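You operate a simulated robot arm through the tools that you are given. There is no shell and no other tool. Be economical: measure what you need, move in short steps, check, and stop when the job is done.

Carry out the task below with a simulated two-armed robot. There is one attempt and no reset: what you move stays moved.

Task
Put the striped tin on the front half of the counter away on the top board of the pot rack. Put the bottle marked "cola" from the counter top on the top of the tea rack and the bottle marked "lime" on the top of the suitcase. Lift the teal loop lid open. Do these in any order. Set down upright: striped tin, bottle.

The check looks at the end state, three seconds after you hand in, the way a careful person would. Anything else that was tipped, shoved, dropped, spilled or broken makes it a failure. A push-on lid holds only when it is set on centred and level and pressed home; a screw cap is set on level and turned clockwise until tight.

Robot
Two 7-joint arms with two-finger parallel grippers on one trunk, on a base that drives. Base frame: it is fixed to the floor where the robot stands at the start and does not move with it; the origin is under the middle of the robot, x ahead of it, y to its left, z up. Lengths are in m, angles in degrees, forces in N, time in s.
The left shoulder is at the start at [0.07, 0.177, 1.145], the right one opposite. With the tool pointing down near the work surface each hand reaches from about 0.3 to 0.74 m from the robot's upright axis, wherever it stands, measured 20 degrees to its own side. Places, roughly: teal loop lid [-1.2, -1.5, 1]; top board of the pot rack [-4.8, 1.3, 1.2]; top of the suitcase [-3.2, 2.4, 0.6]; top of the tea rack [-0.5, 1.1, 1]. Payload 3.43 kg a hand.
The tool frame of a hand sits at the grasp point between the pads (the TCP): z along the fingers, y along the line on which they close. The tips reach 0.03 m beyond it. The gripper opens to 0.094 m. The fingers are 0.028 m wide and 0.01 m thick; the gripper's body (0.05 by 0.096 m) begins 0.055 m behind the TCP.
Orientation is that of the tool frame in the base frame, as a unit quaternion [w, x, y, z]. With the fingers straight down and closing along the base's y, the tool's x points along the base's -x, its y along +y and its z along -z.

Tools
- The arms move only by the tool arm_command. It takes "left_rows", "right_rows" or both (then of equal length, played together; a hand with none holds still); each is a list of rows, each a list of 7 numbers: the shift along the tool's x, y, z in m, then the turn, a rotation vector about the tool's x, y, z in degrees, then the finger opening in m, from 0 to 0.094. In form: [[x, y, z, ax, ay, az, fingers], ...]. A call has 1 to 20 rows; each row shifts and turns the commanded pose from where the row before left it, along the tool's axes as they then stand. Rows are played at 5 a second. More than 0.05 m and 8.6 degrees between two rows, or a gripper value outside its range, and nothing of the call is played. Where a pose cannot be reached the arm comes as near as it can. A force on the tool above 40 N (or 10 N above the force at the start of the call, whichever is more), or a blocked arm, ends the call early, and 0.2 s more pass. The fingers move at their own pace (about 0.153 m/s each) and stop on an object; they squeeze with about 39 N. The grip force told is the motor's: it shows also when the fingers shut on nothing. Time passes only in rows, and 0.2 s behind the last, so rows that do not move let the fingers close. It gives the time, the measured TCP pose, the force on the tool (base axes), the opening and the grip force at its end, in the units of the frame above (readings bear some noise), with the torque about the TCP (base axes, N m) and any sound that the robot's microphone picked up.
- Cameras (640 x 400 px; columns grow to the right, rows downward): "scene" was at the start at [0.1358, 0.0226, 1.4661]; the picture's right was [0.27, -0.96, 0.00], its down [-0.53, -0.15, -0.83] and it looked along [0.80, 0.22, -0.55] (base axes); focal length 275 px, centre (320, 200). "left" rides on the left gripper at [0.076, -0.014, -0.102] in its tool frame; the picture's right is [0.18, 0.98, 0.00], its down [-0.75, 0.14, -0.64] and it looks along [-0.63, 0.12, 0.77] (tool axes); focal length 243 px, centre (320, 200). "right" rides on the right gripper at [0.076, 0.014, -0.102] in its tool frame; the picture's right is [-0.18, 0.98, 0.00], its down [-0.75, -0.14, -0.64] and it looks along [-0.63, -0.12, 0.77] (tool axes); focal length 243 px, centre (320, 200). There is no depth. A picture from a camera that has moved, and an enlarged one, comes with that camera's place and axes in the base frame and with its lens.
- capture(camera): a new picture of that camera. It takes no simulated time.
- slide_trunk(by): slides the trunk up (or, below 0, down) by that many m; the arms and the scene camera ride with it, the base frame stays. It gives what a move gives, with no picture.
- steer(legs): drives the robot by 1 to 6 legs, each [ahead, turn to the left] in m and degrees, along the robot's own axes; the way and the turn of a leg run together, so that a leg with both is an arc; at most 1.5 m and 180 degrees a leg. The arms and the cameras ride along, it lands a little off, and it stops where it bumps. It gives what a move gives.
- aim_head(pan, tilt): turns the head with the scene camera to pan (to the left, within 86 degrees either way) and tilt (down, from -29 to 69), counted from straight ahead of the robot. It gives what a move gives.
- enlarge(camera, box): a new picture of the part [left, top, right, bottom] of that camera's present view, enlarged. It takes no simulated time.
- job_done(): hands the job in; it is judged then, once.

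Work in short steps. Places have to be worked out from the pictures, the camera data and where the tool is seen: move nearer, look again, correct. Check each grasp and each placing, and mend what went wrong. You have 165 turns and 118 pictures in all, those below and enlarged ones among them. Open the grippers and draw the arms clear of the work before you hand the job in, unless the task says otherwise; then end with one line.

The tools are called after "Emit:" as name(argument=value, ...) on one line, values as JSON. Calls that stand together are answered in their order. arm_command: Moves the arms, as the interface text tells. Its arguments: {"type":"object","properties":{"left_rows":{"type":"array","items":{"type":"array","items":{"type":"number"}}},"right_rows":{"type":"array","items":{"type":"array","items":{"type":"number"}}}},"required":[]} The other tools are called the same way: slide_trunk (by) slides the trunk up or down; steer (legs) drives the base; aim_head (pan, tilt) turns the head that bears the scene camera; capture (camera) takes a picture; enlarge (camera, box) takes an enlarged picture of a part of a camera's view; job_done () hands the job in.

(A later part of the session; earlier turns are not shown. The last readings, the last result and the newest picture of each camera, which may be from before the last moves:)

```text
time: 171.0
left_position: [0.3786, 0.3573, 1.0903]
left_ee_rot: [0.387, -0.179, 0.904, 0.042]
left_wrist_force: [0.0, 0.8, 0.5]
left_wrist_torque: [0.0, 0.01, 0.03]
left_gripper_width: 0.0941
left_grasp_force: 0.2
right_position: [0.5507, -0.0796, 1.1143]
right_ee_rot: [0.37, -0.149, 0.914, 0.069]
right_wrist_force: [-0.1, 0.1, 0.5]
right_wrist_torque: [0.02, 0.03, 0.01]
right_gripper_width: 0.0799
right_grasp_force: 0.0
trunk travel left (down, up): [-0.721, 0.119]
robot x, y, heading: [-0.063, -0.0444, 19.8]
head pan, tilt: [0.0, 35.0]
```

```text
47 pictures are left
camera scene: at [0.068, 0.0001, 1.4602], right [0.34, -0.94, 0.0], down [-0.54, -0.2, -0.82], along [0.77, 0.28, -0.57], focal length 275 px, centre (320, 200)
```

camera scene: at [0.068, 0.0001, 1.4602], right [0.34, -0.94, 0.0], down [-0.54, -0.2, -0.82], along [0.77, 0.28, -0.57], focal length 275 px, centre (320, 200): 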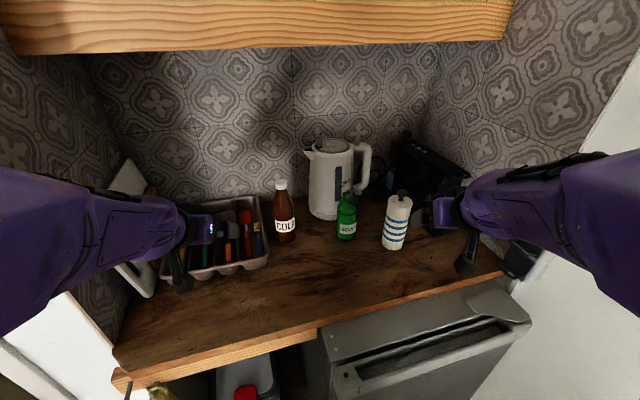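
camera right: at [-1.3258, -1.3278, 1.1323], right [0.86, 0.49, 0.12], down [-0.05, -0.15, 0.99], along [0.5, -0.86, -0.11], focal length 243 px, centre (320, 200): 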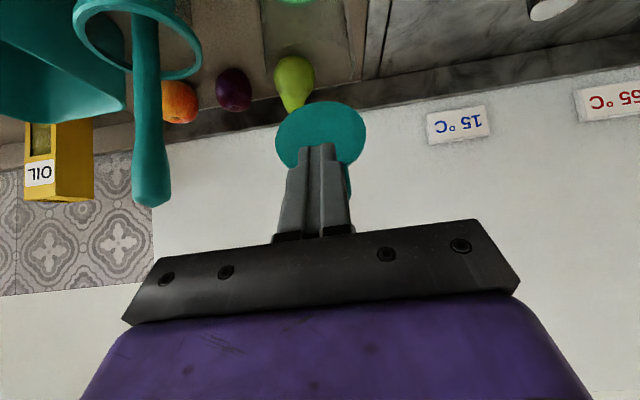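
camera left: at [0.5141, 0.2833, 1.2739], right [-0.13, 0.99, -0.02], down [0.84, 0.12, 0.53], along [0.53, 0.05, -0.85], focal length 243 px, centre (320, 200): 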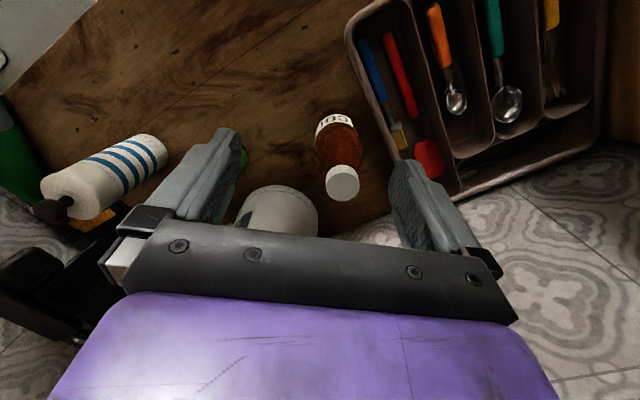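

Targets refined: cola axis (0.630,0.320), tin axis (0.718,0.000), tin Ø≈0.069. I move both hands to pregrasp positions 10 cm short along their approach lines.

Emit:
arm_command(left_rows=[[-0.0149, -0.0235, 0.0251, 0, 0, 0, 0.094], [-0.0149, -0.0235, 0.0251, 0, 0, 0, 0.094], [-0.0149, -0.0235, 0.0251, 0, 0, 0, 0.094], [-0.0149, -0.0235, 0.0251, 0, 0, 0, 0.094], [-0.0149, -0.0235, 0.0251, 0, 0, 0, 0.094], [0, 0, 0, 0, 0, 0, 0.094]], right_rows=[[-0.0089, 0.0038, 0.02, 0, 0, 0, 0.094], [-0.0089, 0.0038, 0.02, 0, 0, 0, 0.094], [-0.0089, 0.0038, 0.02, 0, 0, 0, 0.094], [-0.0089, 0.0038, 0.02, 0, 0, 0, 0.094], [-0.0089, 0.0038, 0.02, 0, 0, 0, 0.094], [0, 0, 0, 0, 0, 0, 0.094]])

Emit:
capture(camera="left")

Emit:
capture(camera="right")

```text
time: 172.6
left_position: [0.5504, 0.3249, 1.0754]
left_ee_rot: [0.394, -0.211, 0.894, 0.021]
left_wrist_force: [-0.1, 0.2, -0.5]
left_wrist_torque: [0.01, 0.05, 0.02]
left_gripper_width: 0.0938
left_grasp_force: 0.1
right_position: [0.6397, -0.0267, 1.0722]
right_ee_rot: [0.37, -0.148, 0.915, 0.068]
right_wrist_force: [0.9, -0.3, -0.4]
right_wrist_torque: [0.0, 0.02, -0.01]
right_gripper_width: 0.0939
right_grasp_force: 0.1
trunk travel left (down, up): [-0.721, 0.119]
robot x, y, heading: [-0.0627, -0.0457, 20.0]
head pan, tilt: [0.0, 35.0]
stopped in row 6 (left hand): the arm was blocked; the commanded pose is now the measured one
```

```text
46 pictures are left
camera left: at [0.4374, 0.2647, 1.0926], right [-0.5, 0.83, -0.26], down [-0.05, 0.27, 0.96], along [0.87, 0.49, -0.1], focal length 243 px, centre (320, 200)
```

left: 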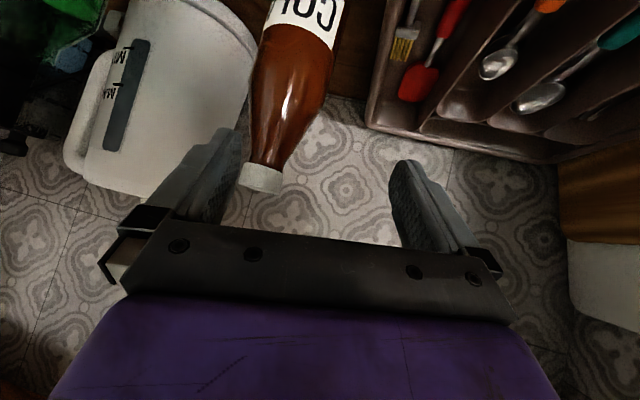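

```text
45 pictures are left
camera right: at [0.5166, -0.056, 1.0931], right [-0.19, 0.97, 0.14], down [0.14, -0.12, 0.98], along [0.97, 0.21, -0.11], focal length 243 px, centre (320, 200)
```

right: 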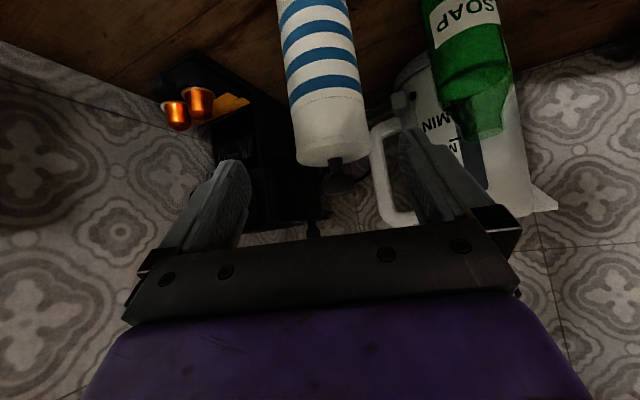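

The left arm was blocked by something. I look with the head to the left arm.

Emit:
aim_head(pan=40, tilt=35)

Emit:
capture(camera="scene")

```text
time: 173.6
left_position: [0.5519, 0.3246, 1.0747]
left_ee_rot: [0.392, -0.211, 0.895, 0.02]
left_wrist_force: [0.9, 0.1, 0.0]
left_wrist_torque: [0.02, -0.02, -0.02]
left_gripper_width: 0.094
left_grasp_force: 0.0
right_position: [0.6413, -0.0283, 1.0727]
right_ee_rot: [0.369, -0.148, 0.915, 0.069]
right_wrist_force: [-0.5, 0.0, 0.5]
right_wrist_torque: [-0.01, 0.0, -0.02]
right_gripper_width: 0.0941
right_grasp_force: 0.1
trunk travel left (down, up): [-0.721, 0.119]
robot x, y, heading: [-0.0603, -0.0417, 20.0]
head pan, tilt: [40.0, 35.0]
```

```text
44 pictures are left
camera scene: at [0.0304, 0.0467, 1.4601], right [0.87, -0.5, 0.0], down [-0.29, -0.5, -0.82], along [0.41, 0.71, -0.57], focal length 275 px, centre (320, 200)
```

scene: 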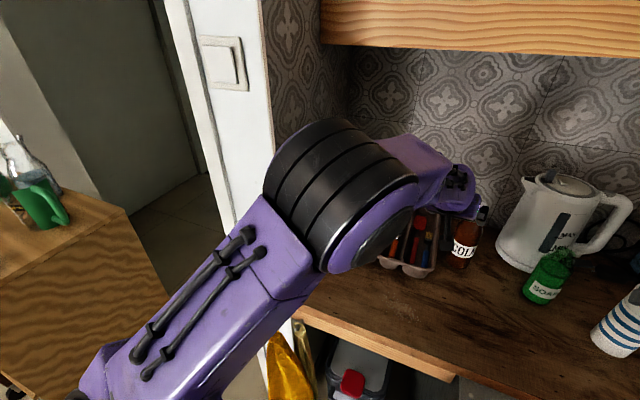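

The left elbow touches the wall post. I retract the left hand the way it came; the right hand then takes the tin (tin axis seen 5 mm further left than assumed).

Emit:
arm_command(left_rows=[[0.0149, 0.01, -0.0251, 0, 0, 0, 0.094], [0.0149, 0.0235, -0.0251, 0, 0, 0, 0.094], [0.0149, 0.0235, -0.0251, 0, 0, 0, 0.094], [0.0149, 0.0235, -0.0251, 0, 0, 0, 0.094], [0, 0, 0, 0, 0, 0, 0.094]])

Emit:
arm_command(right_rows=[[0, 0.005, 0.025, 0, 0, 0, 0.094], [0, 0, 0.025, 0, 0, 0, 0.094], [0, 0, 0.025, 0, 0, 0, 0.094], [0, 0, 0.025, 0, 0, 0, 0.094], [0, 0, 0, 0, 0, 0, 0.094]])

Emit:
capture(camera="right")

```text
time: 174.8
left_position: [0.4183, 0.3526, 1.0927]
left_ee_rot: [0.393, -0.208, 0.895, 0.023]
left_wrist_force: [0.7, -0.4, -0.4]
left_wrist_torque: [-0.02, 0.0, 0.0]
left_gripper_width: 0.0941
left_grasp_force: 0.1
right_position: [0.6417, -0.027, 1.0705]
right_ee_rot: [0.368, -0.149, 0.915, 0.069]
right_wrist_force: [0.0, -0.1, -0.7]
right_wrist_torque: [0.0, 0.0, 0.0]
right_gripper_width: 0.094
right_grasp_force: 0.1
trunk travel left (down, up): [-0.721, 0.119]
robot x, y, heading: [-0.0607, -0.0442, 19.9]
head pan, tilt: [40.0, 35.0]
```

```text
time: 176.0
left_position: [0.4159, 0.3517, 1.0925]
left_ee_rot: [0.393, -0.208, 0.895, 0.022]
left_wrist_force: [0.2, 1.3, 0.2]
left_wrist_torque: [0.01, -0.03, -0.01]
left_gripper_width: 0.094
left_grasp_force: 0.1
right_position: [0.703, -0.0, 1.0035]
right_ee_rot: [0.37, -0.149, 0.915, 0.069]
right_wrist_force: [-0.1, 0.6, -0.1]
right_wrist_torque: [0.0, -0.02, 0.0]
right_gripper_width: 0.0938
right_grasp_force: 0.1
trunk travel left (down, up): [-0.721, 0.119]
robot x, y, heading: [-0.0611, -0.045, 20.1]
head pan, tilt: [40.0, 35.0]
```

```text
43 pictures are left
camera right: at [0.5794, -0.028, 1.0235], right [-0.19, 0.97, 0.14], down [0.14, -0.12, 0.98], along [0.97, 0.21, -0.11], focal length 243 px, centre (320, 200)
```

right: 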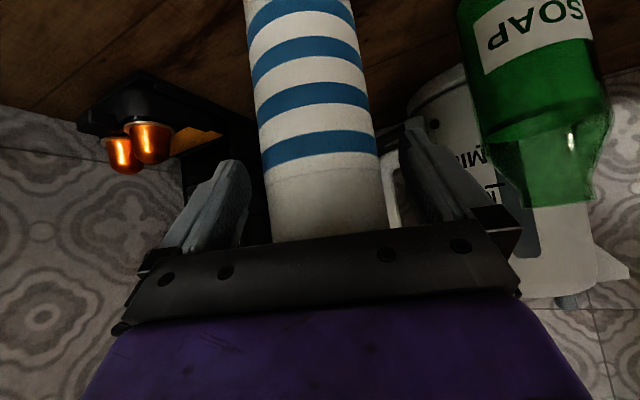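

The tin sits between the fingers; I close and then lift 5 cm.

Emit:
arm_command(right_rows=[[0, 0, 0, 0, 0, 0, 0.07], [0, 0, 0, 0, 0, 0, 0.04], [0, 0, 0, 0, 0, 0, 0.04], [0, 0, 0, 0, 0, 0, 0.04], [-0.0105, 0, -0.0107, 0, 0, 0, 0.04], [-0.0105, 0, -0.0107, 0, 0, 0, 0.04], [-0.014, 0, -0.0143, 0, 0, 0, 0.04], [0, 0, 0, 0, 0, 0, 0.04]])

Emit:
aim_head(pan=0, tilt=40)

Emit:
capture(camera="scene")

```text
time: 177.8
left_position: [0.4168, 0.3525, 1.0927]
left_ee_rot: [0.392, -0.209, 0.895, 0.023]
left_wrist_force: [0.2, 0.8, -0.2]
left_wrist_torque: [-0.01, 0.0, 0.03]
left_gripper_width: 0.0939
left_grasp_force: 0.0
right_position: [0.7039, 0.0008, 1.0504]
right_ee_rot: [0.368, -0.149, 0.915, 0.069]
right_wrist_force: [0.4, 0.3, -1.3]
right_wrist_torque: [0.02, 0.0, 0.03]
right_gripper_width: 0.0611
right_grasp_force: 39.0
trunk travel left (down, up): [-0.721, 0.119]
robot x, y, heading: [-0.0616, -0.0454, 20.0]
head pan, tilt: [40.0, 35.0]
```

```text
time: 178.9
left_position: [0.4169, 0.3538, 1.0932]
left_ee_rot: [0.392, -0.208, 0.896, 0.021]
left_wrist_force: [-0.1, -0.2, -0.8]
left_wrist_torque: [-0.03, -0.01, -0.03]
left_gripper_width: 0.0939
left_grasp_force: 0.2
right_position: [0.7029, 0.001, 1.052]
right_ee_rot: [0.369, -0.149, 0.915, 0.068]
right_wrist_force: [0.0, -1.0, -1.8]
right_wrist_torque: [0.0, -0.01, 0.02]
right_gripper_width: 0.0614
right_grasp_force: 39.2
trunk travel left (down, up): [-0.721, 0.119]
robot x, y, heading: [-0.0635, -0.0452, 19.8]
head pan, tilt: [0.0, 40.0]
```

```text
42 pictures are left
camera scene: at [0.0664, -0.0004, 1.4525], right [0.34, -0.94, 0.0], down [-0.6, -0.22, -0.77], along [0.72, 0.26, -0.64], focal length 275 px, centre (320, 200)
```

scene: 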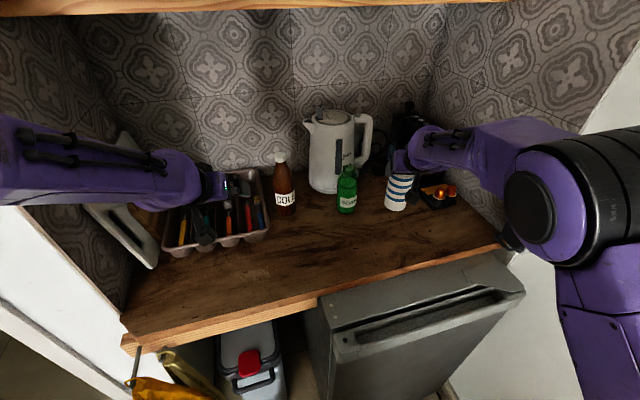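

The tin is held (light, 0.061 m). I'll deliver it first: retract it toward me and up, then back out.

Emit:
arm_command(right_rows=[[-0.0279, 0, -0.0286, 0, 0, 0, 0.04], [0.0268, 0, -0.0261, 0, 0, 0, 0.04], [0.0268, 0, -0.0261, 0, 0, 0, 0.04], [0.0268, 0, -0.0261, 0, 0, 0, 0.04], [0.0268, 0, -0.0261, 0, 0, 0, 0.04], [0, 0, 0, 0, 0, 0, 0.04]])

Emit:
steer(legs=[[-0.5, 0], [0, 115]])

Emit:
aim_head(pan=0, tilt=25)

Emit:
capture(camera="scene")

```text
time: 180.3
left_position: [0.4187, 0.3528, 1.0936]
left_ee_rot: [0.393, -0.209, 0.895, 0.022]
left_wrist_force: [-0.6, 0.5, 0.2]
left_wrist_torque: [-0.03, -0.05, 0.01]
left_gripper_width: 0.0941
left_grasp_force: 0.1
right_position: [0.5635, -0.05, 1.0909]
right_ee_rot: [0.369, -0.15, 0.915, 0.068]
right_wrist_force: [-0.2, 0.2, -1.8]
right_wrist_torque: [0.0, 0.0, 0.01]
right_gripper_width: 0.0612
right_grasp_force: 39.1
trunk travel left (down, up): [-0.721, 0.119]
robot x, y, heading: [-0.0593, -0.0473, 19.6]
head pan, tilt: [0.0, 40.0]
```

```text
time: 188.0
left_position: [-1.0983, 0.0613, 1.0925]
left_ee_rot: [-0.197, 0.863, -0.319, -0.34]
left_wrist_force: [-0.7, 0.0, -0.8]
left_wrist_torque: [0.0, 0.0, -0.01]
left_gripper_width: 0.0936
left_grasp_force: 0.0
right_position: [-0.786, 0.3545, 1.0931]
right_ee_rot: [-0.146, 0.846, -0.38, -0.346]
right_wrist_force: [0.0, 0.2, -0.6]
right_wrist_torque: [0.01, 0.0, -0.02]
right_gripper_width: 0.061
right_grasp_force: 39.6
trunk travel left (down, up): [-0.721, 0.119]
robot x, y, heading: [-0.5429, -0.2246, 133.1]
head pan, tilt: [0.0, 40.0]
```

```text
time: 188.8
left_position: [-1.0984, 0.0619, 1.0931]
left_ee_rot: [-0.197, 0.863, -0.318, -0.34]
left_wrist_force: [0.5, -0.4, 0.4]
left_wrist_torque: [0.01, 0.01, 0.02]
left_gripper_width: 0.0939
left_grasp_force: 0.0
right_position: [-0.786, 0.3541, 1.0919]
right_ee_rot: [-0.146, 0.846, -0.379, -0.345]
right_wrist_force: [0.4, 0.8, -0.2]
right_wrist_torque: [0.02, 0.02, 0.02]
right_gripper_width: 0.0612
right_grasp_force: 39.5
trunk travel left (down, up): [-0.721, 0.119]
robot x, y, heading: [-0.5461, -0.2222, 133.0]
head pan, tilt: [0.0, 25.0]
```

```text
41 pictures are left
camera scene: at [-0.6421, -0.1183, 1.4757], right [0.73, 0.68, 0.0], down [0.29, -0.31, -0.91], along [-0.62, 0.66, -0.42], focal length 275 px, centre (320, 200)
```

scene: 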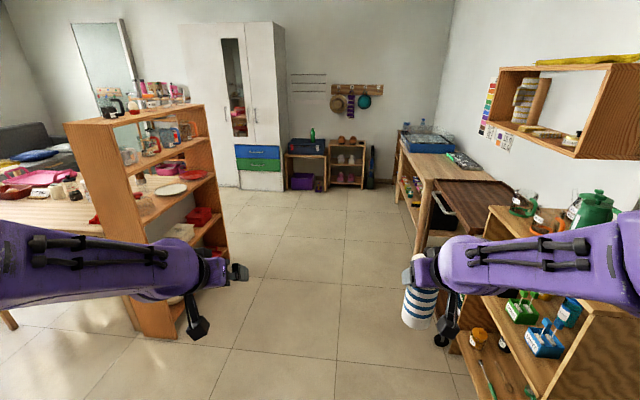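

Lime can be seen standing on the suitcase. The way ahead is clear: drive 2.6 m, turn left ~80°, and look along the corridor to the pot rack.

Emit:
steer(legs=[[1.5, 0], [1.1, 0], [0, 78]])

Emit:
aim_head(pan=-25, tilt=20)

Emit:
capture(camera="scene")

```text
time: 204.8
left_position: [-2.6951, 1.2147, 1.0917]
left_ee_rot: [0.059, 0.872, 0.291, -0.39]
left_wrist_force: [-0.1, 0.5, -0.9]
left_wrist_torque: [0.0, 0.01, -0.04]
left_gripper_width: 0.0939
left_grasp_force: 0.0
right_position: [-2.913, 1.585, 1.092]
right_ee_rot: [0.102, 0.898, 0.232, -0.361]
right_wrist_force: [-0.2, -0.5, -0.1]
right_wrist_torque: [-0.02, 0.01, 0.0]
right_gripper_width: 0.061
right_grasp_force: 39.1
trunk travel left (down, up): [-0.721, 0.119]
robot x, y, heading: [-2.3002, 1.6947, -149.6]
head pan, tilt: [0.0, 25.0]
```

```text
time: 205.7
left_position: [-2.6936, 1.2146, 1.0922]
left_ee_rot: [0.059, 0.872, 0.291, -0.39]
left_wrist_force: [0.2, 1.1, 0.3]
left_wrist_torque: [0.02, 0.02, 0.02]
left_gripper_width: 0.0939
left_grasp_force: 0.0
right_position: [-2.9119, 1.5846, 1.0929]
right_ee_rot: [0.102, 0.897, 0.232, -0.361]
right_wrist_force: [0.3, -0.2, -0.3]
right_wrist_torque: [0.0, 0.01, 0.0]
right_gripper_width: 0.061
right_grasp_force: 38.9
trunk travel left (down, up): [-0.721, 0.119]
robot x, y, heading: [-2.2971, 1.6925, -149.4]
head pan, tilt: [-25.0, 20.0]
```

```text
40 pictures are left
camera scene: at [-2.4337, 1.6583, 1.4839], right [-0.1, 1.0, 0.0], down [0.34, 0.03, -0.94], along [-0.94, -0.09, -0.34], focal length 275 px, centre (320, 200)
```

scene: 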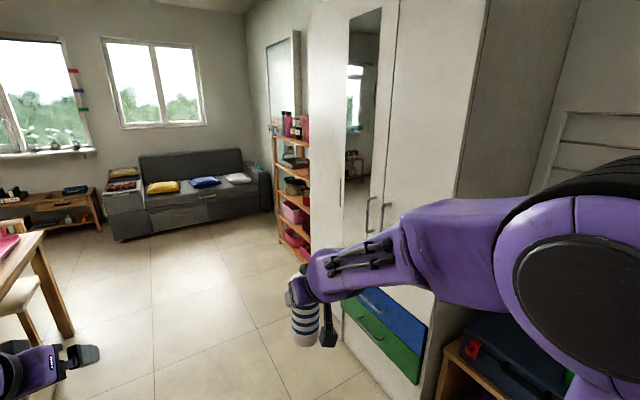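

The corridor is clear to the pot rack just left of the wardrobe. I drive 2.4 m and turn right to face it (heading ~126°).

Emit:
steer(legs=[[1.3, 0], [1.1, 0], [0, -84]])

Emit:
aim_head(pan=-12, tilt=20)

Emit:
capture(camera="scene")

```text
time: 220.9
left_position: [-4.8823, 0.7902, 1.0929]
left_ee_rot: [-0.208, 0.852, -0.346, -0.334]
left_wrist_force: [0.0, 0.3, -0.4]
left_wrist_torque: [0.0, 0.01, -0.01]
left_gripper_width: 0.0939
left_grasp_force: 0.2
right_position: [-4.5518, 1.0635, 1.0915]
right_ee_rot: [-0.157, 0.833, -0.406, -0.34]
right_wrist_force: [0.7, 0.1, -1.0]
right_wrist_torque: [0.0, -0.02, -0.04]
right_gripper_width: 0.0608
right_grasp_force: 39.0
trunk travel left (down, up): [-0.721, 0.119]
robot x, y, heading: [-4.3466, 0.4758, 129.6]
head pan, tilt: [-25.0, 20.0]
```

```text
time: 221.6
left_position: [-4.8833, 0.7911, 1.0932]
left_ee_rot: [-0.208, 0.852, -0.346, -0.334]
left_wrist_force: [0.7, 0.3, 0.9]
left_wrist_torque: [-0.01, -0.05, -0.03]
left_gripper_width: 0.0941
left_grasp_force: 0.1
right_position: [-4.5517, 1.0636, 1.0925]
right_ee_rot: [-0.156, 0.833, -0.406, -0.341]
right_wrist_force: [-0.5, 0.3, -1.1]
right_wrist_torque: [0.0, 0.04, 0.04]
right_gripper_width: 0.0608
right_grasp_force: 38.8
trunk travel left (down, up): [-0.721, 0.119]
robot x, y, heading: [-4.3506, 0.4753, 129.6]
head pan, tilt: [-12.0, 20.0]
```

```text
39 pictures are left
camera scene: at [-4.4217, 0.5948, 1.4839], right [0.89, 0.46, 0.0], down [0.16, -0.3, -0.94], along [-0.43, 0.83, -0.34], focal length 275 px, centre (320, 200)
```

scene: 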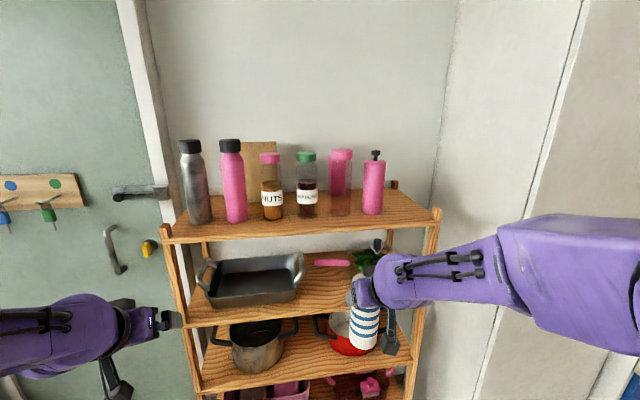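

The pot rack's top board has a free spot at its right front end. I raise the trunk and hand for clearance and take a second view to triangulate the board height.

Emit:
slide_trunk(by=0.115)

Emit:
arm_command(right_rows=[[-0.0279, 0, -0.0286, 0, 0, 0, 0.04], [-0.0279, 0, -0.0286, 0, 0, 0, 0.04], [-0.0279, 0, -0.0286, 0, 0, 0, 0.04], [-0.0279, 0, -0.0286, 0, 0, 0, 0.04], [0, 0, 0, 0, 0, 0, 0.04]])

Emit:
capture(camera="scene")

```text
time: 223.1
left_position: [-4.8828, 0.7907, 1.2074]
left_ee_rot: [-0.208, 0.852, -0.346, -0.334]
left_wrist_force: [-0.2, 0.3, 0.2]
left_wrist_torque: [0.01, -0.02, 0.0]
left_gripper_width: 0.094
left_grasp_force: 0.0
right_position: [-4.5522, 1.0638, 1.2077]
right_ee_rot: [-0.156, 0.833, -0.406, -0.341]
right_wrist_force: [-0.1, -0.1, -1.3]
right_wrist_torque: [0.0, -0.03, 0.03]
right_gripper_width: 0.0606
right_grasp_force: 38.8
trunk travel left (down, up): [-0.836, 0.004]
robot x, y, heading: [-4.3462, 0.4746, 129.8]
head pan, tilt: [-12.0, 20.0]
```

```text
time: 224.3
left_position: [-4.8829, 0.7921, 1.2075]
left_ee_rot: [-0.207, 0.852, -0.345, -0.334]
left_wrist_force: [-1.3, 0.4, 0.0]
left_wrist_torque: [0.03, 0.0, 0.0]
left_gripper_width: 0.0941
left_grasp_force: 0.0
right_position: [-4.5523, 1.065, 1.2466]
right_ee_rot: [-0.157, 0.833, -0.406, -0.341]
right_wrist_force: [0.0, 0.7, -1.5]
right_wrist_torque: [0.02, 0.01, 0.01]
right_gripper_width: 0.0608
right_grasp_force: 38.9
right hand out of reach, approached as far as the arm can: row 2, 3, 4
trunk travel left (down, up): [-0.836, 0.004]
robot x, y, heading: [-4.3476, 0.4755, 129.7]
head pan, tilt: [-12.0, 20.0]
```

```text
38 pictures are left
camera scene: at [-4.422, 0.5947, 1.5989], right [0.89, 0.46, 0.0], down [0.16, -0.3, -0.94], along [-0.43, 0.83, -0.34], focal length 275 px, centre (320, 200)
```

scene: 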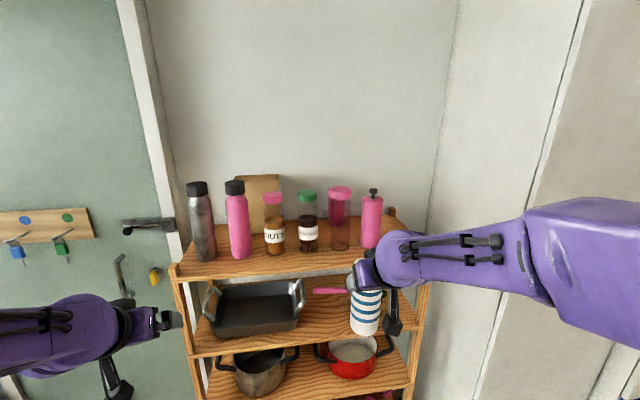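

Triangulation gives the board at z≈1.16 with its front at e2≈3.735; free target for the tin ≈(-4.524,1.392). The arm gains height further to the right, so I shift the hand sideways and up.

Emit:
arm_command(right_rows=[[0, -0.04, 0, 0, 0, 0, 0.04], [0, -0.04, 0, 0, 0, 0, 0.04], [0, -0.04, 0, 0, 0, 0, 0.04], [0, -0.04, 0, 0, 0, 0, 0.04], [0, -0.04, 0, 0, 0, 0, 0.04], [-0.0209, 0, -0.0214, 0, 0, 0, 0.04], [-0.0209, 0, -0.0214, 0, 0, 0, 0.04], [-0.0209, 0, -0.0214, 0, 0, 0, 0.04], [0, 0, 0, 0, 0, 0, 0.04]])

```text
time: 226.3
left_position: [-4.882, 0.7908, 1.2075]
left_ee_rot: [-0.207, 0.852, -0.345, -0.334]
left_wrist_force: [0.8, -0.7, -0.9]
left_wrist_torque: [0.01, -0.04, 0.01]
left_gripper_width: 0.094
left_grasp_force: 0.1
right_position: [-4.3964, 1.1854, 1.3355]
right_ee_rot: [-0.157, 0.834, -0.406, -0.34]
right_wrist_force: [0.0, -0.5, -1.3]
right_wrist_torque: [0.0, -0.02, -0.02]
right_gripper_width: 0.0608
right_grasp_force: 39.1
trunk travel left (down, up): [-0.836, 0.004]
robot x, y, heading: [-4.3471, 0.4761, 129.5]
head pan, tilt: [-12.0, 20.0]
```

TCP is at z 1.336 now. I shift 3 cm more to the right, then drive forward 0.12 and take a look before going over the board.

Emit:
arm_command(right_rows=[[0, -0.033, 0, 0, 0, 0, 0.04], [0, 0, 0, 0, 0, 0, 0.04]])

Emit:
steer(legs=[[0.12, 0]])

Emit:
aim_head(pan=-25, tilt=25)

Emit:
capture(camera="scene")

Emit:
capture(camera="right")

```text
time: 226.9
left_position: [-4.8823, 0.7911, 1.208]
left_ee_rot: [-0.208, 0.852, -0.346, -0.333]
left_wrist_force: [0.0, 1.3, -0.8]
left_wrist_torque: [0.03, 0.0, -0.02]
left_gripper_width: 0.0938
left_grasp_force: 0.0
right_position: [-4.3693, 1.2072, 1.3345]
right_ee_rot: [-0.156, 0.833, -0.407, -0.34]
right_wrist_force: [-0.2, 0.6, -1.8]
right_wrist_torque: [-0.01, -0.01, 0.01]
right_gripper_width: 0.0608
right_grasp_force: 39.3
trunk travel left (down, up): [-0.836, 0.004]
robot x, y, heading: [-4.3447, 0.4789, 129.6]
head pan, tilt: [-12.0, 20.0]
```

```text
time: 228.1
left_position: [-4.956, 0.8812, 1.2088]
left_ee_rot: [-0.208, 0.851, -0.345, -0.336]
left_wrist_force: [0.6, 0.7, -0.7]
left_wrist_torque: [0.01, 0.01, -0.02]
left_gripper_width: 0.0941
left_grasp_force: 0.0
right_position: [-4.4419, 1.296, 1.3367]
right_ee_rot: [-0.157, 0.833, -0.406, -0.342]
right_wrist_force: [0.4, 0.2, -1.4]
right_wrist_torque: [0.0, 0.0, 0.02]
right_gripper_width: 0.061
right_grasp_force: 38.5
trunk travel left (down, up): [-0.836, 0.004]
robot x, y, heading: [-4.4192, 0.5667, 129.7]
head pan, tilt: [-12.0, 20.0]
```

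```text
time: 228.9
left_position: [-4.9585, 0.8839, 1.2071]
left_ee_rot: [-0.207, 0.852, -0.346, -0.333]
left_wrist_force: [-0.2, 0.2, 0.1]
left_wrist_torque: [-0.01, 0.02, -0.03]
left_gripper_width: 0.0939
left_grasp_force: 0.0
right_position: [-4.4458, 1.299, 1.3353]
right_ee_rot: [-0.156, 0.833, -0.406, -0.341]
right_wrist_force: [0.1, 0.4, -1.3]
right_wrist_torque: [-0.03, -0.03, -0.04]
right_gripper_width: 0.0606
right_grasp_force: 39.2
trunk travel left (down, up): [-0.836, 0.004]
robot x, y, heading: [-4.4256, 0.5662, 129.5]
head pan, tilt: [-25.0, 25.0]
```

```text
37 pictures are left
camera scene: at [-4.4785, 0.6943, 1.5907], right [0.97, 0.25, 0.0], down [0.11, -0.41, -0.91], along [-0.23, 0.88, -0.42], focal length 275 px, centre (320, 200)
```

scene: 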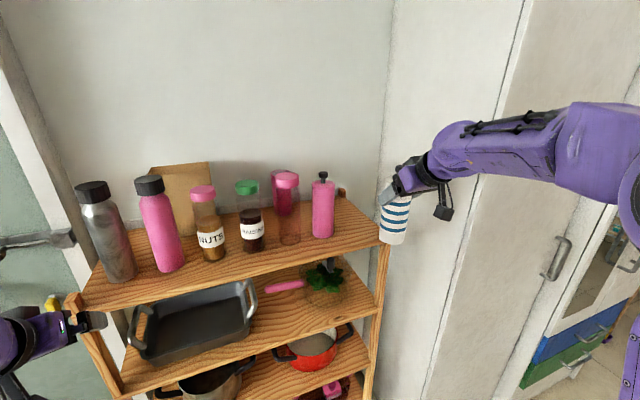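

```text
36 pictures are left
camera right: at [-4.3784, 1.19, 1.3556], right [-0.85, -0.51, 0.14], down [0.06, 0.17, 0.98], along [-0.52, 0.85, -0.11], focal length 243 px, centre (320, 200)
```

right: 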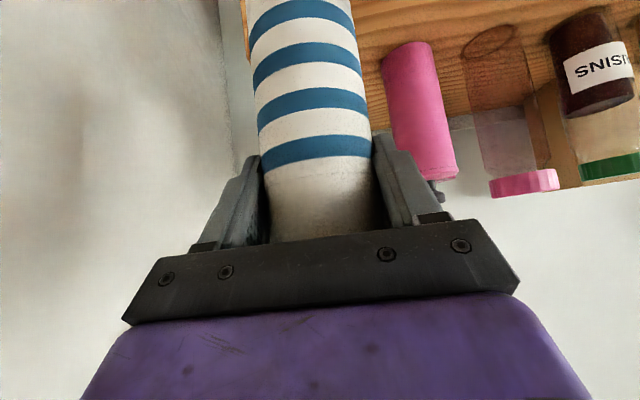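

Target refined to tin centre (-4.535,1.390), needing ~0.113 m forward. The left hand would come near the rack's left post, so I retract it first.

Emit:
arm_command(left_rows=[[0.028, 0.02, -0.028, 0, 0, 0, 0.06], [0.028, 0.02, -0.028, 0, 0, 0, 0.06], [0.028, 0.02, -0.028, 0, 0, 0, 0.06], [0, 0, 0, 0, 0, 0, 0.06]])

```text
time: 229.9
left_position: [-4.9485, 0.8435, 1.1919]
left_ee_rot: [-0.207, 0.852, -0.346, -0.334]
left_wrist_force: [-0.2, 0.8, 0.4]
left_wrist_torque: [0.0, -0.03, -0.03]
left_gripper_width: 0.0601
left_grasp_force: 0.2
left hand out of reach, approached as far as the arm can: row 1, 2, 3
right_position: [-4.4449, 1.2971, 1.335]
right_ee_rot: [-0.157, 0.833, -0.406, -0.341]
right_wrist_force: [-0.4, 0.2, -1.5]
right_wrist_torque: [-0.05, 0.01, -0.01]
right_gripper_width: 0.0607
right_grasp_force: 39.1
trunk travel left (down, up): [-0.836, 0.004]
robot x, y, heading: [-4.4228, 0.5671, 129.5]
head pan, tilt: [-25.0, 25.0]
```

I split the motion: drive 0.05 and extend the right arm 0.063 forward, still above the board.

Emit:
steer(legs=[[0.05, 0]])

Emit:
arm_command(right_rows=[[-0.0151, 0.004, 0.0146, 0, 0, 0, 0.04], [-0.0151, 0.004, 0.0146, 0, 0, 0, 0.04], [-0.0151, 0.004, 0.0146, 0, 0, 0, 0.04], [0, 0, 0, 0, 0, 0, 0.04]])

Emit:
capture(camera="scene")

```text
time: 230.8
left_position: [-4.9751, 0.8739, 1.198]
left_ee_rot: [-0.211, 0.849, -0.346, -0.339]
left_wrist_force: [0.5, -1.1, 0.0]
left_wrist_torque: [0.06, 0.0, 0.01]
left_gripper_width: 0.06
left_grasp_force: 0.0
right_position: [-4.4679, 1.3273, 1.3429]
right_ee_rot: [-0.16, 0.831, -0.406, -0.346]
right_wrist_force: [1.3, -1.6, -1.4]
right_wrist_torque: [0.04, 0.01, 0.04]
right_gripper_width: 0.0609
right_grasp_force: 38.8
trunk travel left (down, up): [-0.836, 0.004]
robot x, y, heading: [-4.4543, 0.611, 129.5]
head pan, tilt: [-25.0, 25.0]
```

```text
time: 231.8
left_position: [-4.9833, 0.8863, 1.1919]
left_ee_rot: [-0.207, 0.852, -0.346, -0.333]
left_wrist_force: [-0.6, 0.2, -0.1]
left_wrist_torque: [-0.03, -0.02, 0.0]
left_gripper_width: 0.0598
left_grasp_force: 0.1
right_position: [-4.527, 1.3814, 1.3359]
right_ee_rot: [-0.156, 0.833, -0.407, -0.34]
right_wrist_force: [-0.3, 0.3, -2.1]
right_wrist_torque: [-0.02, -0.01, 0.01]
right_gripper_width: 0.0612
right_grasp_force: 39.2
trunk travel left (down, up): [-0.836, 0.004]
robot x, y, heading: [-4.4522, 0.6045, 129.4]
head pan, tilt: [-25.0, 25.0]
```

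```text
35 pictures are left
camera scene: at [-4.5112, 0.7348, 1.5905], right [0.97, 0.25, 0.0], down [0.11, -0.41, -0.91], along [-0.23, 0.88, -0.42], focal length 275 px, centre (320, 200)
```

scene: 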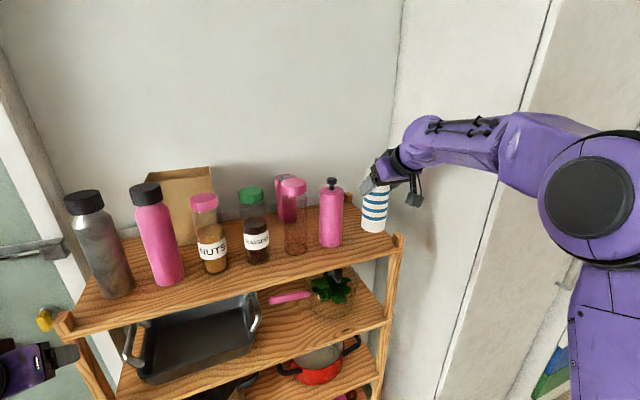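

The tin is over the free spot (axis ≈(-4.537,1.394)). I lower by trunk in steps until contact near TCP z≈1.28.

Emit:
slide_trunk(by=-0.042)

Emit:
enlarge(camera="scene", box=[270, 140, 450, 252])

```text
time: 232.7
left_position: [-4.9808, 0.8815, 1.1515]
left_ee_rot: [-0.21, 0.851, -0.347, -0.335]
left_wrist_force: [0.3, -0.1, -0.4]
left_wrist_torque: [0.03, -0.04, 0.0]
left_gripper_width: 0.06
left_grasp_force: 0.2
right_position: [-4.5247, 1.3786, 1.2956]
right_ee_rot: [-0.158, 0.832, -0.406, -0.342]
right_wrist_force: [0.3, 0.2, -1.6]
right_wrist_torque: [-0.04, 0.03, 0.02]
right_gripper_width: 0.061
right_grasp_force: 38.5
trunk travel left (down, up): [-0.794, 0.046]
robot x, y, heading: [-4.4556, 0.6082, 129.3]
head pan, tilt: [-25.0, 25.0]
```

```text
3.56 times, centred on (360, 196) of scene
camera zoom: at [-4.509, 0.7315, 1.5489], right [0.97, 0.25, 0.0], down [0.1, -0.41, -0.91], along [-0.23, 0.88, -0.42], focal length 977 px, centre (178, 214)
```

zoom: 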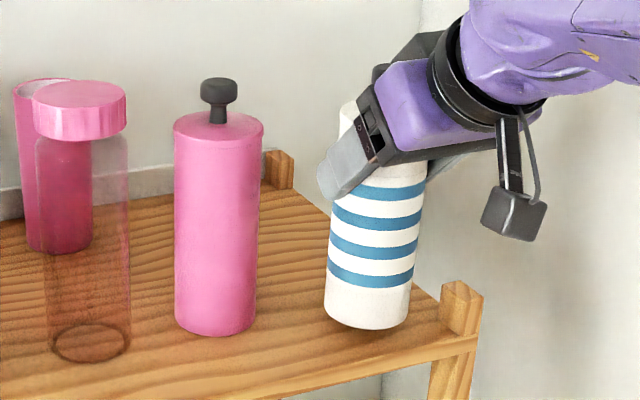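

The tin hovers ~1 cm above the board, fully over it. I lower further in small steps.

Emit:
slide_trunk(by=-0.01)

Emit:
slide_trunk(by=-0.004)

```text
time: 233.2
left_position: [-4.9813, 0.8839, 1.1413]
left_ee_rot: [-0.208, 0.852, -0.346, -0.334]
left_wrist_force: [0.0, 0.3, -0.2]
left_wrist_torque: [0.0, -0.02, -0.01]
left_gripper_width: 0.0599
left_grasp_force: 0.0
right_position: [-4.5253, 1.3789, 1.2845]
right_ee_rot: [-0.158, 0.832, -0.406, -0.342]
right_wrist_force: [-0.4, 1.0, -0.7]
right_wrist_torque: [0.03, -0.02, -0.01]
right_gripper_width: 0.0608
right_grasp_force: 38.6
trunk travel left (down, up): [-0.784, 0.056]
robot x, y, heading: [-4.4575, 0.6051, 129.4]
head pan, tilt: [-25.0, 25.0]
```

```text
time: 233.8
left_position: [-4.9805, 0.8823, 1.1375]
left_ee_rot: [-0.209, 0.851, -0.347, -0.334]
left_wrist_force: [0.6, -0.1, 0.0]
left_wrist_torque: [0.0, -0.02, -0.01]
left_gripper_width: 0.06
left_grasp_force: 0.1
right_position: [-4.5258, 1.3784, 1.2829]
right_ee_rot: [-0.158, 0.832, -0.406, -0.342]
right_wrist_force: [0.6, 0.8, 4.6]
right_wrist_torque: [0.17, -0.17, 0.0]
right_gripper_width: 0.0607
right_grasp_force: 39.0
trunk travel left (down, up): [-0.78, 0.06]
robot x, y, heading: [-4.4558, 0.6053, 129.4]
head pan, tilt: [-25.0, 25.0]
```

Contact (+4.6 N) at the expected height. I open the fingers moderately and draw straight back along the tool axis.

Emit:
arm_command(right_rows=[[0, 0, 0, 0, 0, 0, 0.066], [0, 0, 0, 0, 0, 0, 0.076], [0, 0, 0, 0, 0, 0, 0.08], [0, 0, -0.02, 0, 0, 0, 0.08], [0, 0, -0.03, 0, 0, 0, 0.08], [0, 0, -0.03, 0, 0, 0, 0.08], [0, 0, 0, 0, 0, 0, 0.08]])

Emit:
enlarge(camera="scene", box=[270, 140, 450, 252])

```text
time: 235.4
left_position: [-4.9826, 0.8838, 1.1367]
left_ee_rot: [-0.208, 0.852, -0.346, -0.334]
left_wrist_force: [0.3, 0.3, 0.6]
left_wrist_torque: [0.02, -0.01, -0.02]
left_gripper_width: 0.0602
left_grasp_force: 0.0
right_position: [-4.493, 1.3343, 1.3409]
right_ee_rot: [-0.158, 0.833, -0.407, -0.34]
right_wrist_force: [0.0, -0.3, -0.5]
right_wrist_torque: [-0.02, 0.02, -0.01]
right_gripper_width: 0.08
right_grasp_force: 0.0
trunk travel left (down, up): [-0.78, 0.06]
robot x, y, heading: [-4.4532, 0.6045, 129.5]
head pan, tilt: [-25.0, 25.0]
```

```text
3.56 times, centred on (360, 196) of scene
camera zoom: at [-4.5106, 0.7329, 1.5347], right [0.97, 0.25, 0.0], down [0.11, -0.41, -0.91], along [-0.23, 0.88, -0.42], focal length 977 px, centre (178, 214)
```

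zoom: 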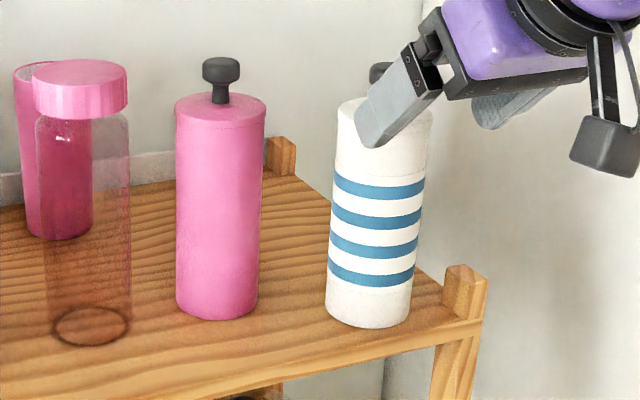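

The tin stands upright on the board. I retract further and back away.

Emit:
arm_command(right_rows=[[0, 0, -0.03, 0, 0, 0, 0.08], [0, 0, -0.03, 0, 0, 0, 0.08], [0, 0, 0, 0, 0, 0, 0.08]])

Emit:
steer(legs=[[-0.3, 0]])

Emit:
capture(camera="scene")

```text
time: 236.2
left_position: [-4.9807, 0.8833, 1.137]
left_ee_rot: [-0.208, 0.851, -0.347, -0.334]
left_wrist_force: [-0.1, 0.3, 0.2]
left_wrist_torque: [0.0, 0.0, 0.01]
left_gripper_width: 0.06
left_grasp_force: 0.0
right_position: [-4.4634, 1.3026, 1.3827]
right_ee_rot: [-0.157, 0.833, -0.407, -0.341]
right_wrist_force: [-0.1, -0.4, -0.5]
right_wrist_torque: [0.0, 0.01, 0.02]
right_gripper_width: 0.0798
right_grasp_force: 0.1
trunk travel left (down, up): [-0.78, 0.06]
robot x, y, heading: [-4.4539, 0.6073, 129.3]
head pan, tilt: [-25.0, 25.0]
```

```text
time: 238.2
left_position: [-4.7948, 0.6597, 1.1361]
left_ee_rot: [-0.209, 0.851, -0.349, -0.333]
left_wrist_force: [-0.5, -0.2, -0.3]
left_wrist_torque: [0.03, 0.03, 0.0]
left_gripper_width: 0.0601
left_grasp_force: 0.0
right_position: [-4.275, 1.0759, 1.3824]
right_ee_rot: [-0.158, 0.832, -0.408, -0.341]
right_wrist_force: [-0.4, 0.6, -0.9]
right_wrist_torque: [-0.02, 0.02, 0.0]
right_gripper_width: 0.0799
right_grasp_force: 0.1
trunk travel left (down, up): [-0.78, 0.06]
robot x, y, heading: [-4.2693, 0.3774, 129.2]
head pan, tilt: [-25.0, 25.0]
```

```text
32 pictures are left
camera scene: at [-4.3245, 0.507, 1.5346], right [0.97, 0.25, 0.0], down [0.1, -0.41, -0.91], along [-0.22, 0.88, -0.42], focal length 275 px, centre (320, 200)
```

scene: 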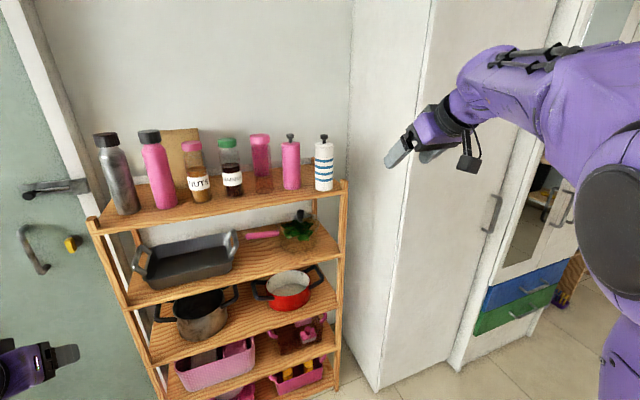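

Tin is placed well. Now I return for the cola, which the right hand will take. Driving back along the known corridor.

Emit:
steer(legs=[[-0.1, 0], [0, -90], [1.5, 0], [0.8, 0], [0, -85]])

Emit:
aim_head(pan=0, tilt=20)

Emit:
capture(camera="scene")

```text
time: 240.3
left_position: [-4.6841, 0.6579, 1.1369]
left_ee_rot: [-0.233, 0.823, -0.41, -0.317]
left_wrist_force: [-0.2, -0.1, 0.7]
left_wrist_torque: [0.02, 0.01, 0.02]
left_gripper_width: 0.0601
left_grasp_force: 0.1
right_position: [-4.1104, 0.9912, 1.3844]
right_ee_rot: [-0.183, 0.799, -0.469, -0.329]
right_wrist_force: [0.3, 0.2, 0.0]
right_wrist_torque: [-0.01, 0.0, 0.0]
right_gripper_width: 0.0801
right_grasp_force: 0.0
trunk travel left (down, up): [-0.78, 0.06]
robot x, y, heading: [-4.207, 0.304, 120.7]
head pan, tilt: [-25.0, 25.0]
stopped in leg 2: the robot was blocked; the commanded pose is now the measured one
```

```text
time: 241.2
left_position: [-4.6849, 0.6592, 1.1369]
left_ee_rot: [-0.234, 0.823, -0.41, -0.317]
left_wrist_force: [-0.7, -0.2, -0.1]
left_wrist_torque: [0.0, 0.01, 0.02]
left_gripper_width: 0.0599
left_grasp_force: 0.0
right_position: [-4.1095, 0.9911, 1.3834]
right_ee_rot: [-0.183, 0.799, -0.468, -0.329]
right_wrist_force: [0.1, 0.1, 0.7]
right_wrist_torque: [0.01, 0.0, 0.02]
right_gripper_width: 0.0799
right_grasp_force: 0.1
trunk travel left (down, up): [-0.78, 0.06]
robot x, y, heading: [-4.2045, 0.3007, 120.7]
head pan, tilt: [0.0, 20.0]
```

```text
31 pictures are left
camera scene: at [-4.2799, 0.4244, 1.5429], right [0.86, 0.51, 0.0], down [0.17, -0.29, -0.94], along [-0.48, 0.81, -0.34], focal length 275 px, centre (320, 200)
```

scene: 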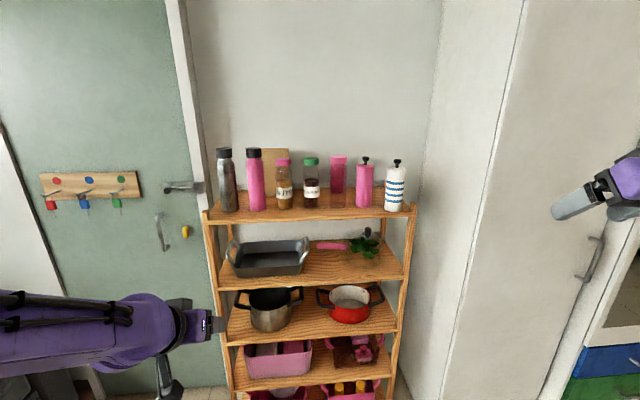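

The turn was blocked by something. I look to the right and down to find out what.

Emit:
aim_head(pan=-75, tilt=40)

Emit:
capture(camera="scene")

Emit:
aim_head(pan=80, tilt=40)

Emit:
capture(camera="scene")

```text
time: 242.6
left_position: [-4.6848, 0.6571, 1.1367]
left_ee_rot: [-0.234, 0.822, -0.41, -0.317]
left_wrist_force: [-0.1, 0.3, -0.2]
left_wrist_torque: [-0.01, -0.02, -0.02]
left_gripper_width: 0.0601
left_grasp_force: 0.0
right_position: [-4.1082, 0.9915, 1.3836]
right_ee_rot: [-0.184, 0.799, -0.469, -0.328]
right_wrist_force: [0.6, 0.6, -0.1]
right_wrist_torque: [0.0, 0.01, 0.01]
right_gripper_width: 0.08
right_grasp_force: 0.1
trunk travel left (down, up): [-0.78, 0.06]
robot x, y, heading: [-4.2107, 0.3041, 120.7]
head pan, tilt: [-75.0, 40.0]
```

```text
30 pictures are left
camera scene: at [-4.1733, 0.4052, 1.5115], right [0.72, -0.7, 0.0], down [-0.45, -0.46, -0.77], along [0.53, 0.55, -0.64], focal length 275 px, centre (320, 200)
```

scene: 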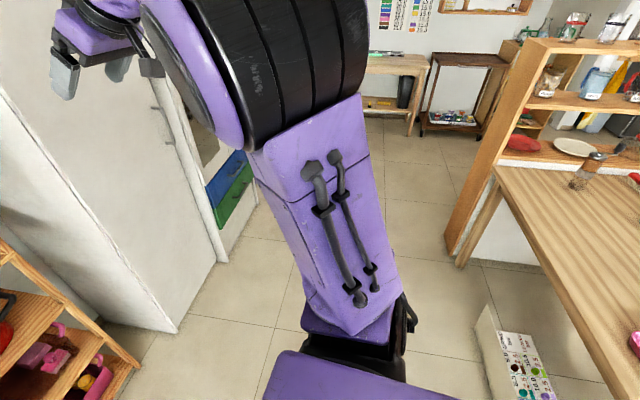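

```text
time: 245.0
left_position: [-4.6844, 0.658, 1.1374]
left_ee_rot: [-0.234, 0.823, -0.41, -0.317]
left_wrist_force: [-0.1, -0.3, -0.5]
left_wrist_torque: [-0.01, -0.01, 0.01]
left_gripper_width: 0.06
left_grasp_force: 0.1
right_position: [-4.1088, 0.9918, 1.3839]
right_ee_rot: [-0.183, 0.799, -0.469, -0.329]
right_wrist_force: [0.4, 0.1, 0.1]
right_wrist_torque: [-0.01, 0.01, 0.0]
right_gripper_width: 0.08
right_grasp_force: 0.2
trunk travel left (down, up): [-0.78, 0.06]
robot x, y, heading: [-4.2092, 0.3006, 120.4]
head pan, tilt: [80.0, 40.0]
```

```text
29 pictures are left
camera scene: at [-4.3122, 0.3144, 1.5115], right [-0.35, 0.94, 0.0], down [0.6, 0.23, -0.77], along [-0.72, -0.27, -0.64], focal length 275 px, centre (320, 200)
```

scene: 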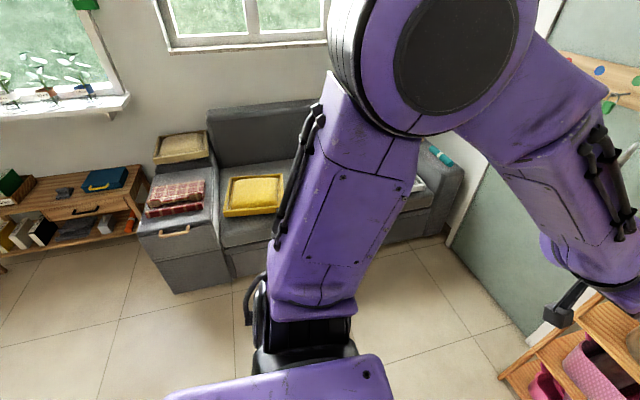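

Nothing obvious is near; possibly the base touched something low behind. I fold the right hand in (lower and inward), then move slightly forward and try the turn in stages.

Emit:
arm_command(right_rows=[[0.0209, 0, 0.0214, 0, 0, 0, 0.08], [0.0209, 0, 0.0214, 0, 0, 0, 0.08], [0.0209, 0, 0.0214, 0, 0, 0, 0.08], [0.0209, 0, 0.0214, 0, 0, 0, 0.08], [0.0209, 0, 0.0214, 0, 0, 0, 0.08], [0, 0.04, 0, 0, 0, 0, 0.08], [0, 0.04, 0, 0, 0, 0, 0.08], [0, 0.04, 0, 0, 0, 0, 0.08], [0, 0.04, 0, 0, 0, 0, 0.08], [0, 0, 0, 0, 0, 0, 0.08]])

Emit:
steer(legs=[[0.12, 0], [0, -40]])

```text
time: 247.2
left_position: [-4.6849, 0.6561, 1.1381]
left_ee_rot: [-0.235, 0.822, -0.411, -0.317]
left_wrist_force: [-0.8, -0.4, 0.2]
left_wrist_torque: [-0.01, -0.01, 0.02]
left_gripper_width: 0.06
left_grasp_force: 0.0
right_position: [-4.2506, 0.9358, 1.2293]
right_ee_rot: [-0.178, 0.795, -0.476, -0.331]
right_wrist_force: [0.0, -0.7, 1.5]
right_wrist_torque: [0.0, -0.01, 0.01]
right_gripper_width: 0.08
right_grasp_force: 0.1
right hand out of reach, approached as far as the arm can: row 8, 9
trunk travel left (down, up): [-0.78, 0.06]
robot x, y, heading: [-4.2082, 0.3006, 120.6]
head pan, tilt: [80.0, 40.0]
```

```text
time: 248.9
left_position: [-4.7347, 0.7721, 1.1381]
left_ee_rot: [-0.24, 0.816, -0.422, -0.314]
left_wrist_force: [-0.2, -0.1, -0.4]
left_wrist_torque: [0.0, 0.04, 0.0]
left_gripper_width: 0.0602
left_grasp_force: 0.1
right_position: [-4.2915, 1.0361, 1.2311]
right_ee_rot: [-0.179, 0.788, -0.486, -0.333]
right_wrist_force: [-0.1, 0.1, -0.6]
right_wrist_torque: [-0.03, -0.02, -0.03]
right_gripper_width: 0.08
right_grasp_force: 0.1
trunk travel left (down, up): [-0.78, 0.06]
robot x, y, heading: [-4.2676, 0.4021, 119.2]
head pan, tilt: [80.0, 40.0]
stopped in leg 2: the robot was blocked; the commanded pose is now the measured one
```

Right turns are blocked (something low behind). Turning left is free, so I turn left to 216° and reverse out along the corridor I came by.

Emit:
steer(legs=[[0, 97], [-1.4, 0], [-1.0, 0], [0, 95]])

Emit:
aim_head(pan=0, tilt=20)

Emit:
capture(camera="scene")

```text
time: 268.6
left_position: [-1.8227, 1.5094, 1.1381]
left_ee_rot: [0.332, 0.353, 0.849, -0.212]
left_wrist_force: [-0.3, -0.7, -0.2]
left_wrist_torque: [0.0, 0.01, -0.02]
left_gripper_width: 0.0601
left_grasp_force: 0.0
right_position: [-2.2168, 1.1729, 1.2275]
right_ee_rot: [0.343, 0.42, 0.826, -0.151]
right_wrist_force: [0.5, -0.4, 0.0]
right_wrist_torque: [0.03, 0.01, -0.02]
right_gripper_width: 0.0802
right_grasp_force: 0.0
trunk travel left (down, up): [-0.78, 0.06]
robot x, y, heading: [-2.3451, 1.7953, -51.6]
head pan, tilt: [80.0, 40.0]
```

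```text
time: 270.1
left_position: [-1.8242, 1.509, 1.1378]
left_ee_rot: [0.332, 0.353, 0.848, -0.212]
left_wrist_force: [0.2, 0.7, -0.1]
left_wrist_torque: [-0.02, -0.01, -0.01]
left_gripper_width: 0.0598
left_grasp_force: 0.1
right_position: [-2.217, 1.1736, 1.2267]
right_ee_rot: [0.344, 0.42, 0.826, -0.152]
right_wrist_force: [0.0, 0.7, 0.6]
right_wrist_torque: [0.02, -0.03, 0.01]
right_gripper_width: 0.0798
right_grasp_force: 0.0
trunk travel left (down, up): [-0.78, 0.06]
robot x, y, heading: [-2.3498, 1.7976, -51.3]
head pan, tilt: [0.0, 20.0]
```

```text
28 pictures are left
camera scene: at [-2.2557, 1.6827, 1.5429], right [-0.78, -0.62, 0.0], down [-0.21, 0.27, -0.94], along [0.59, -0.73, -0.34], focal length 275 px, centre (320, 200)
```

scene: 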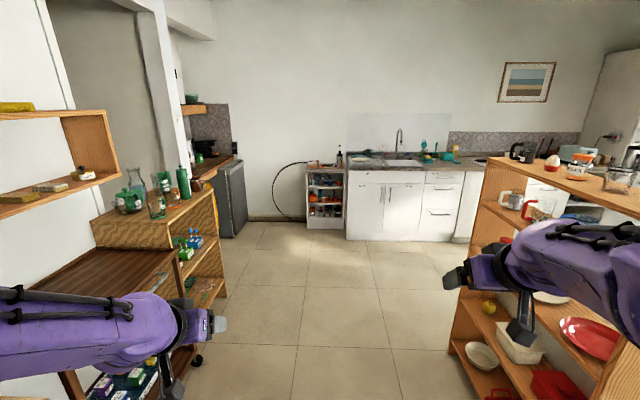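

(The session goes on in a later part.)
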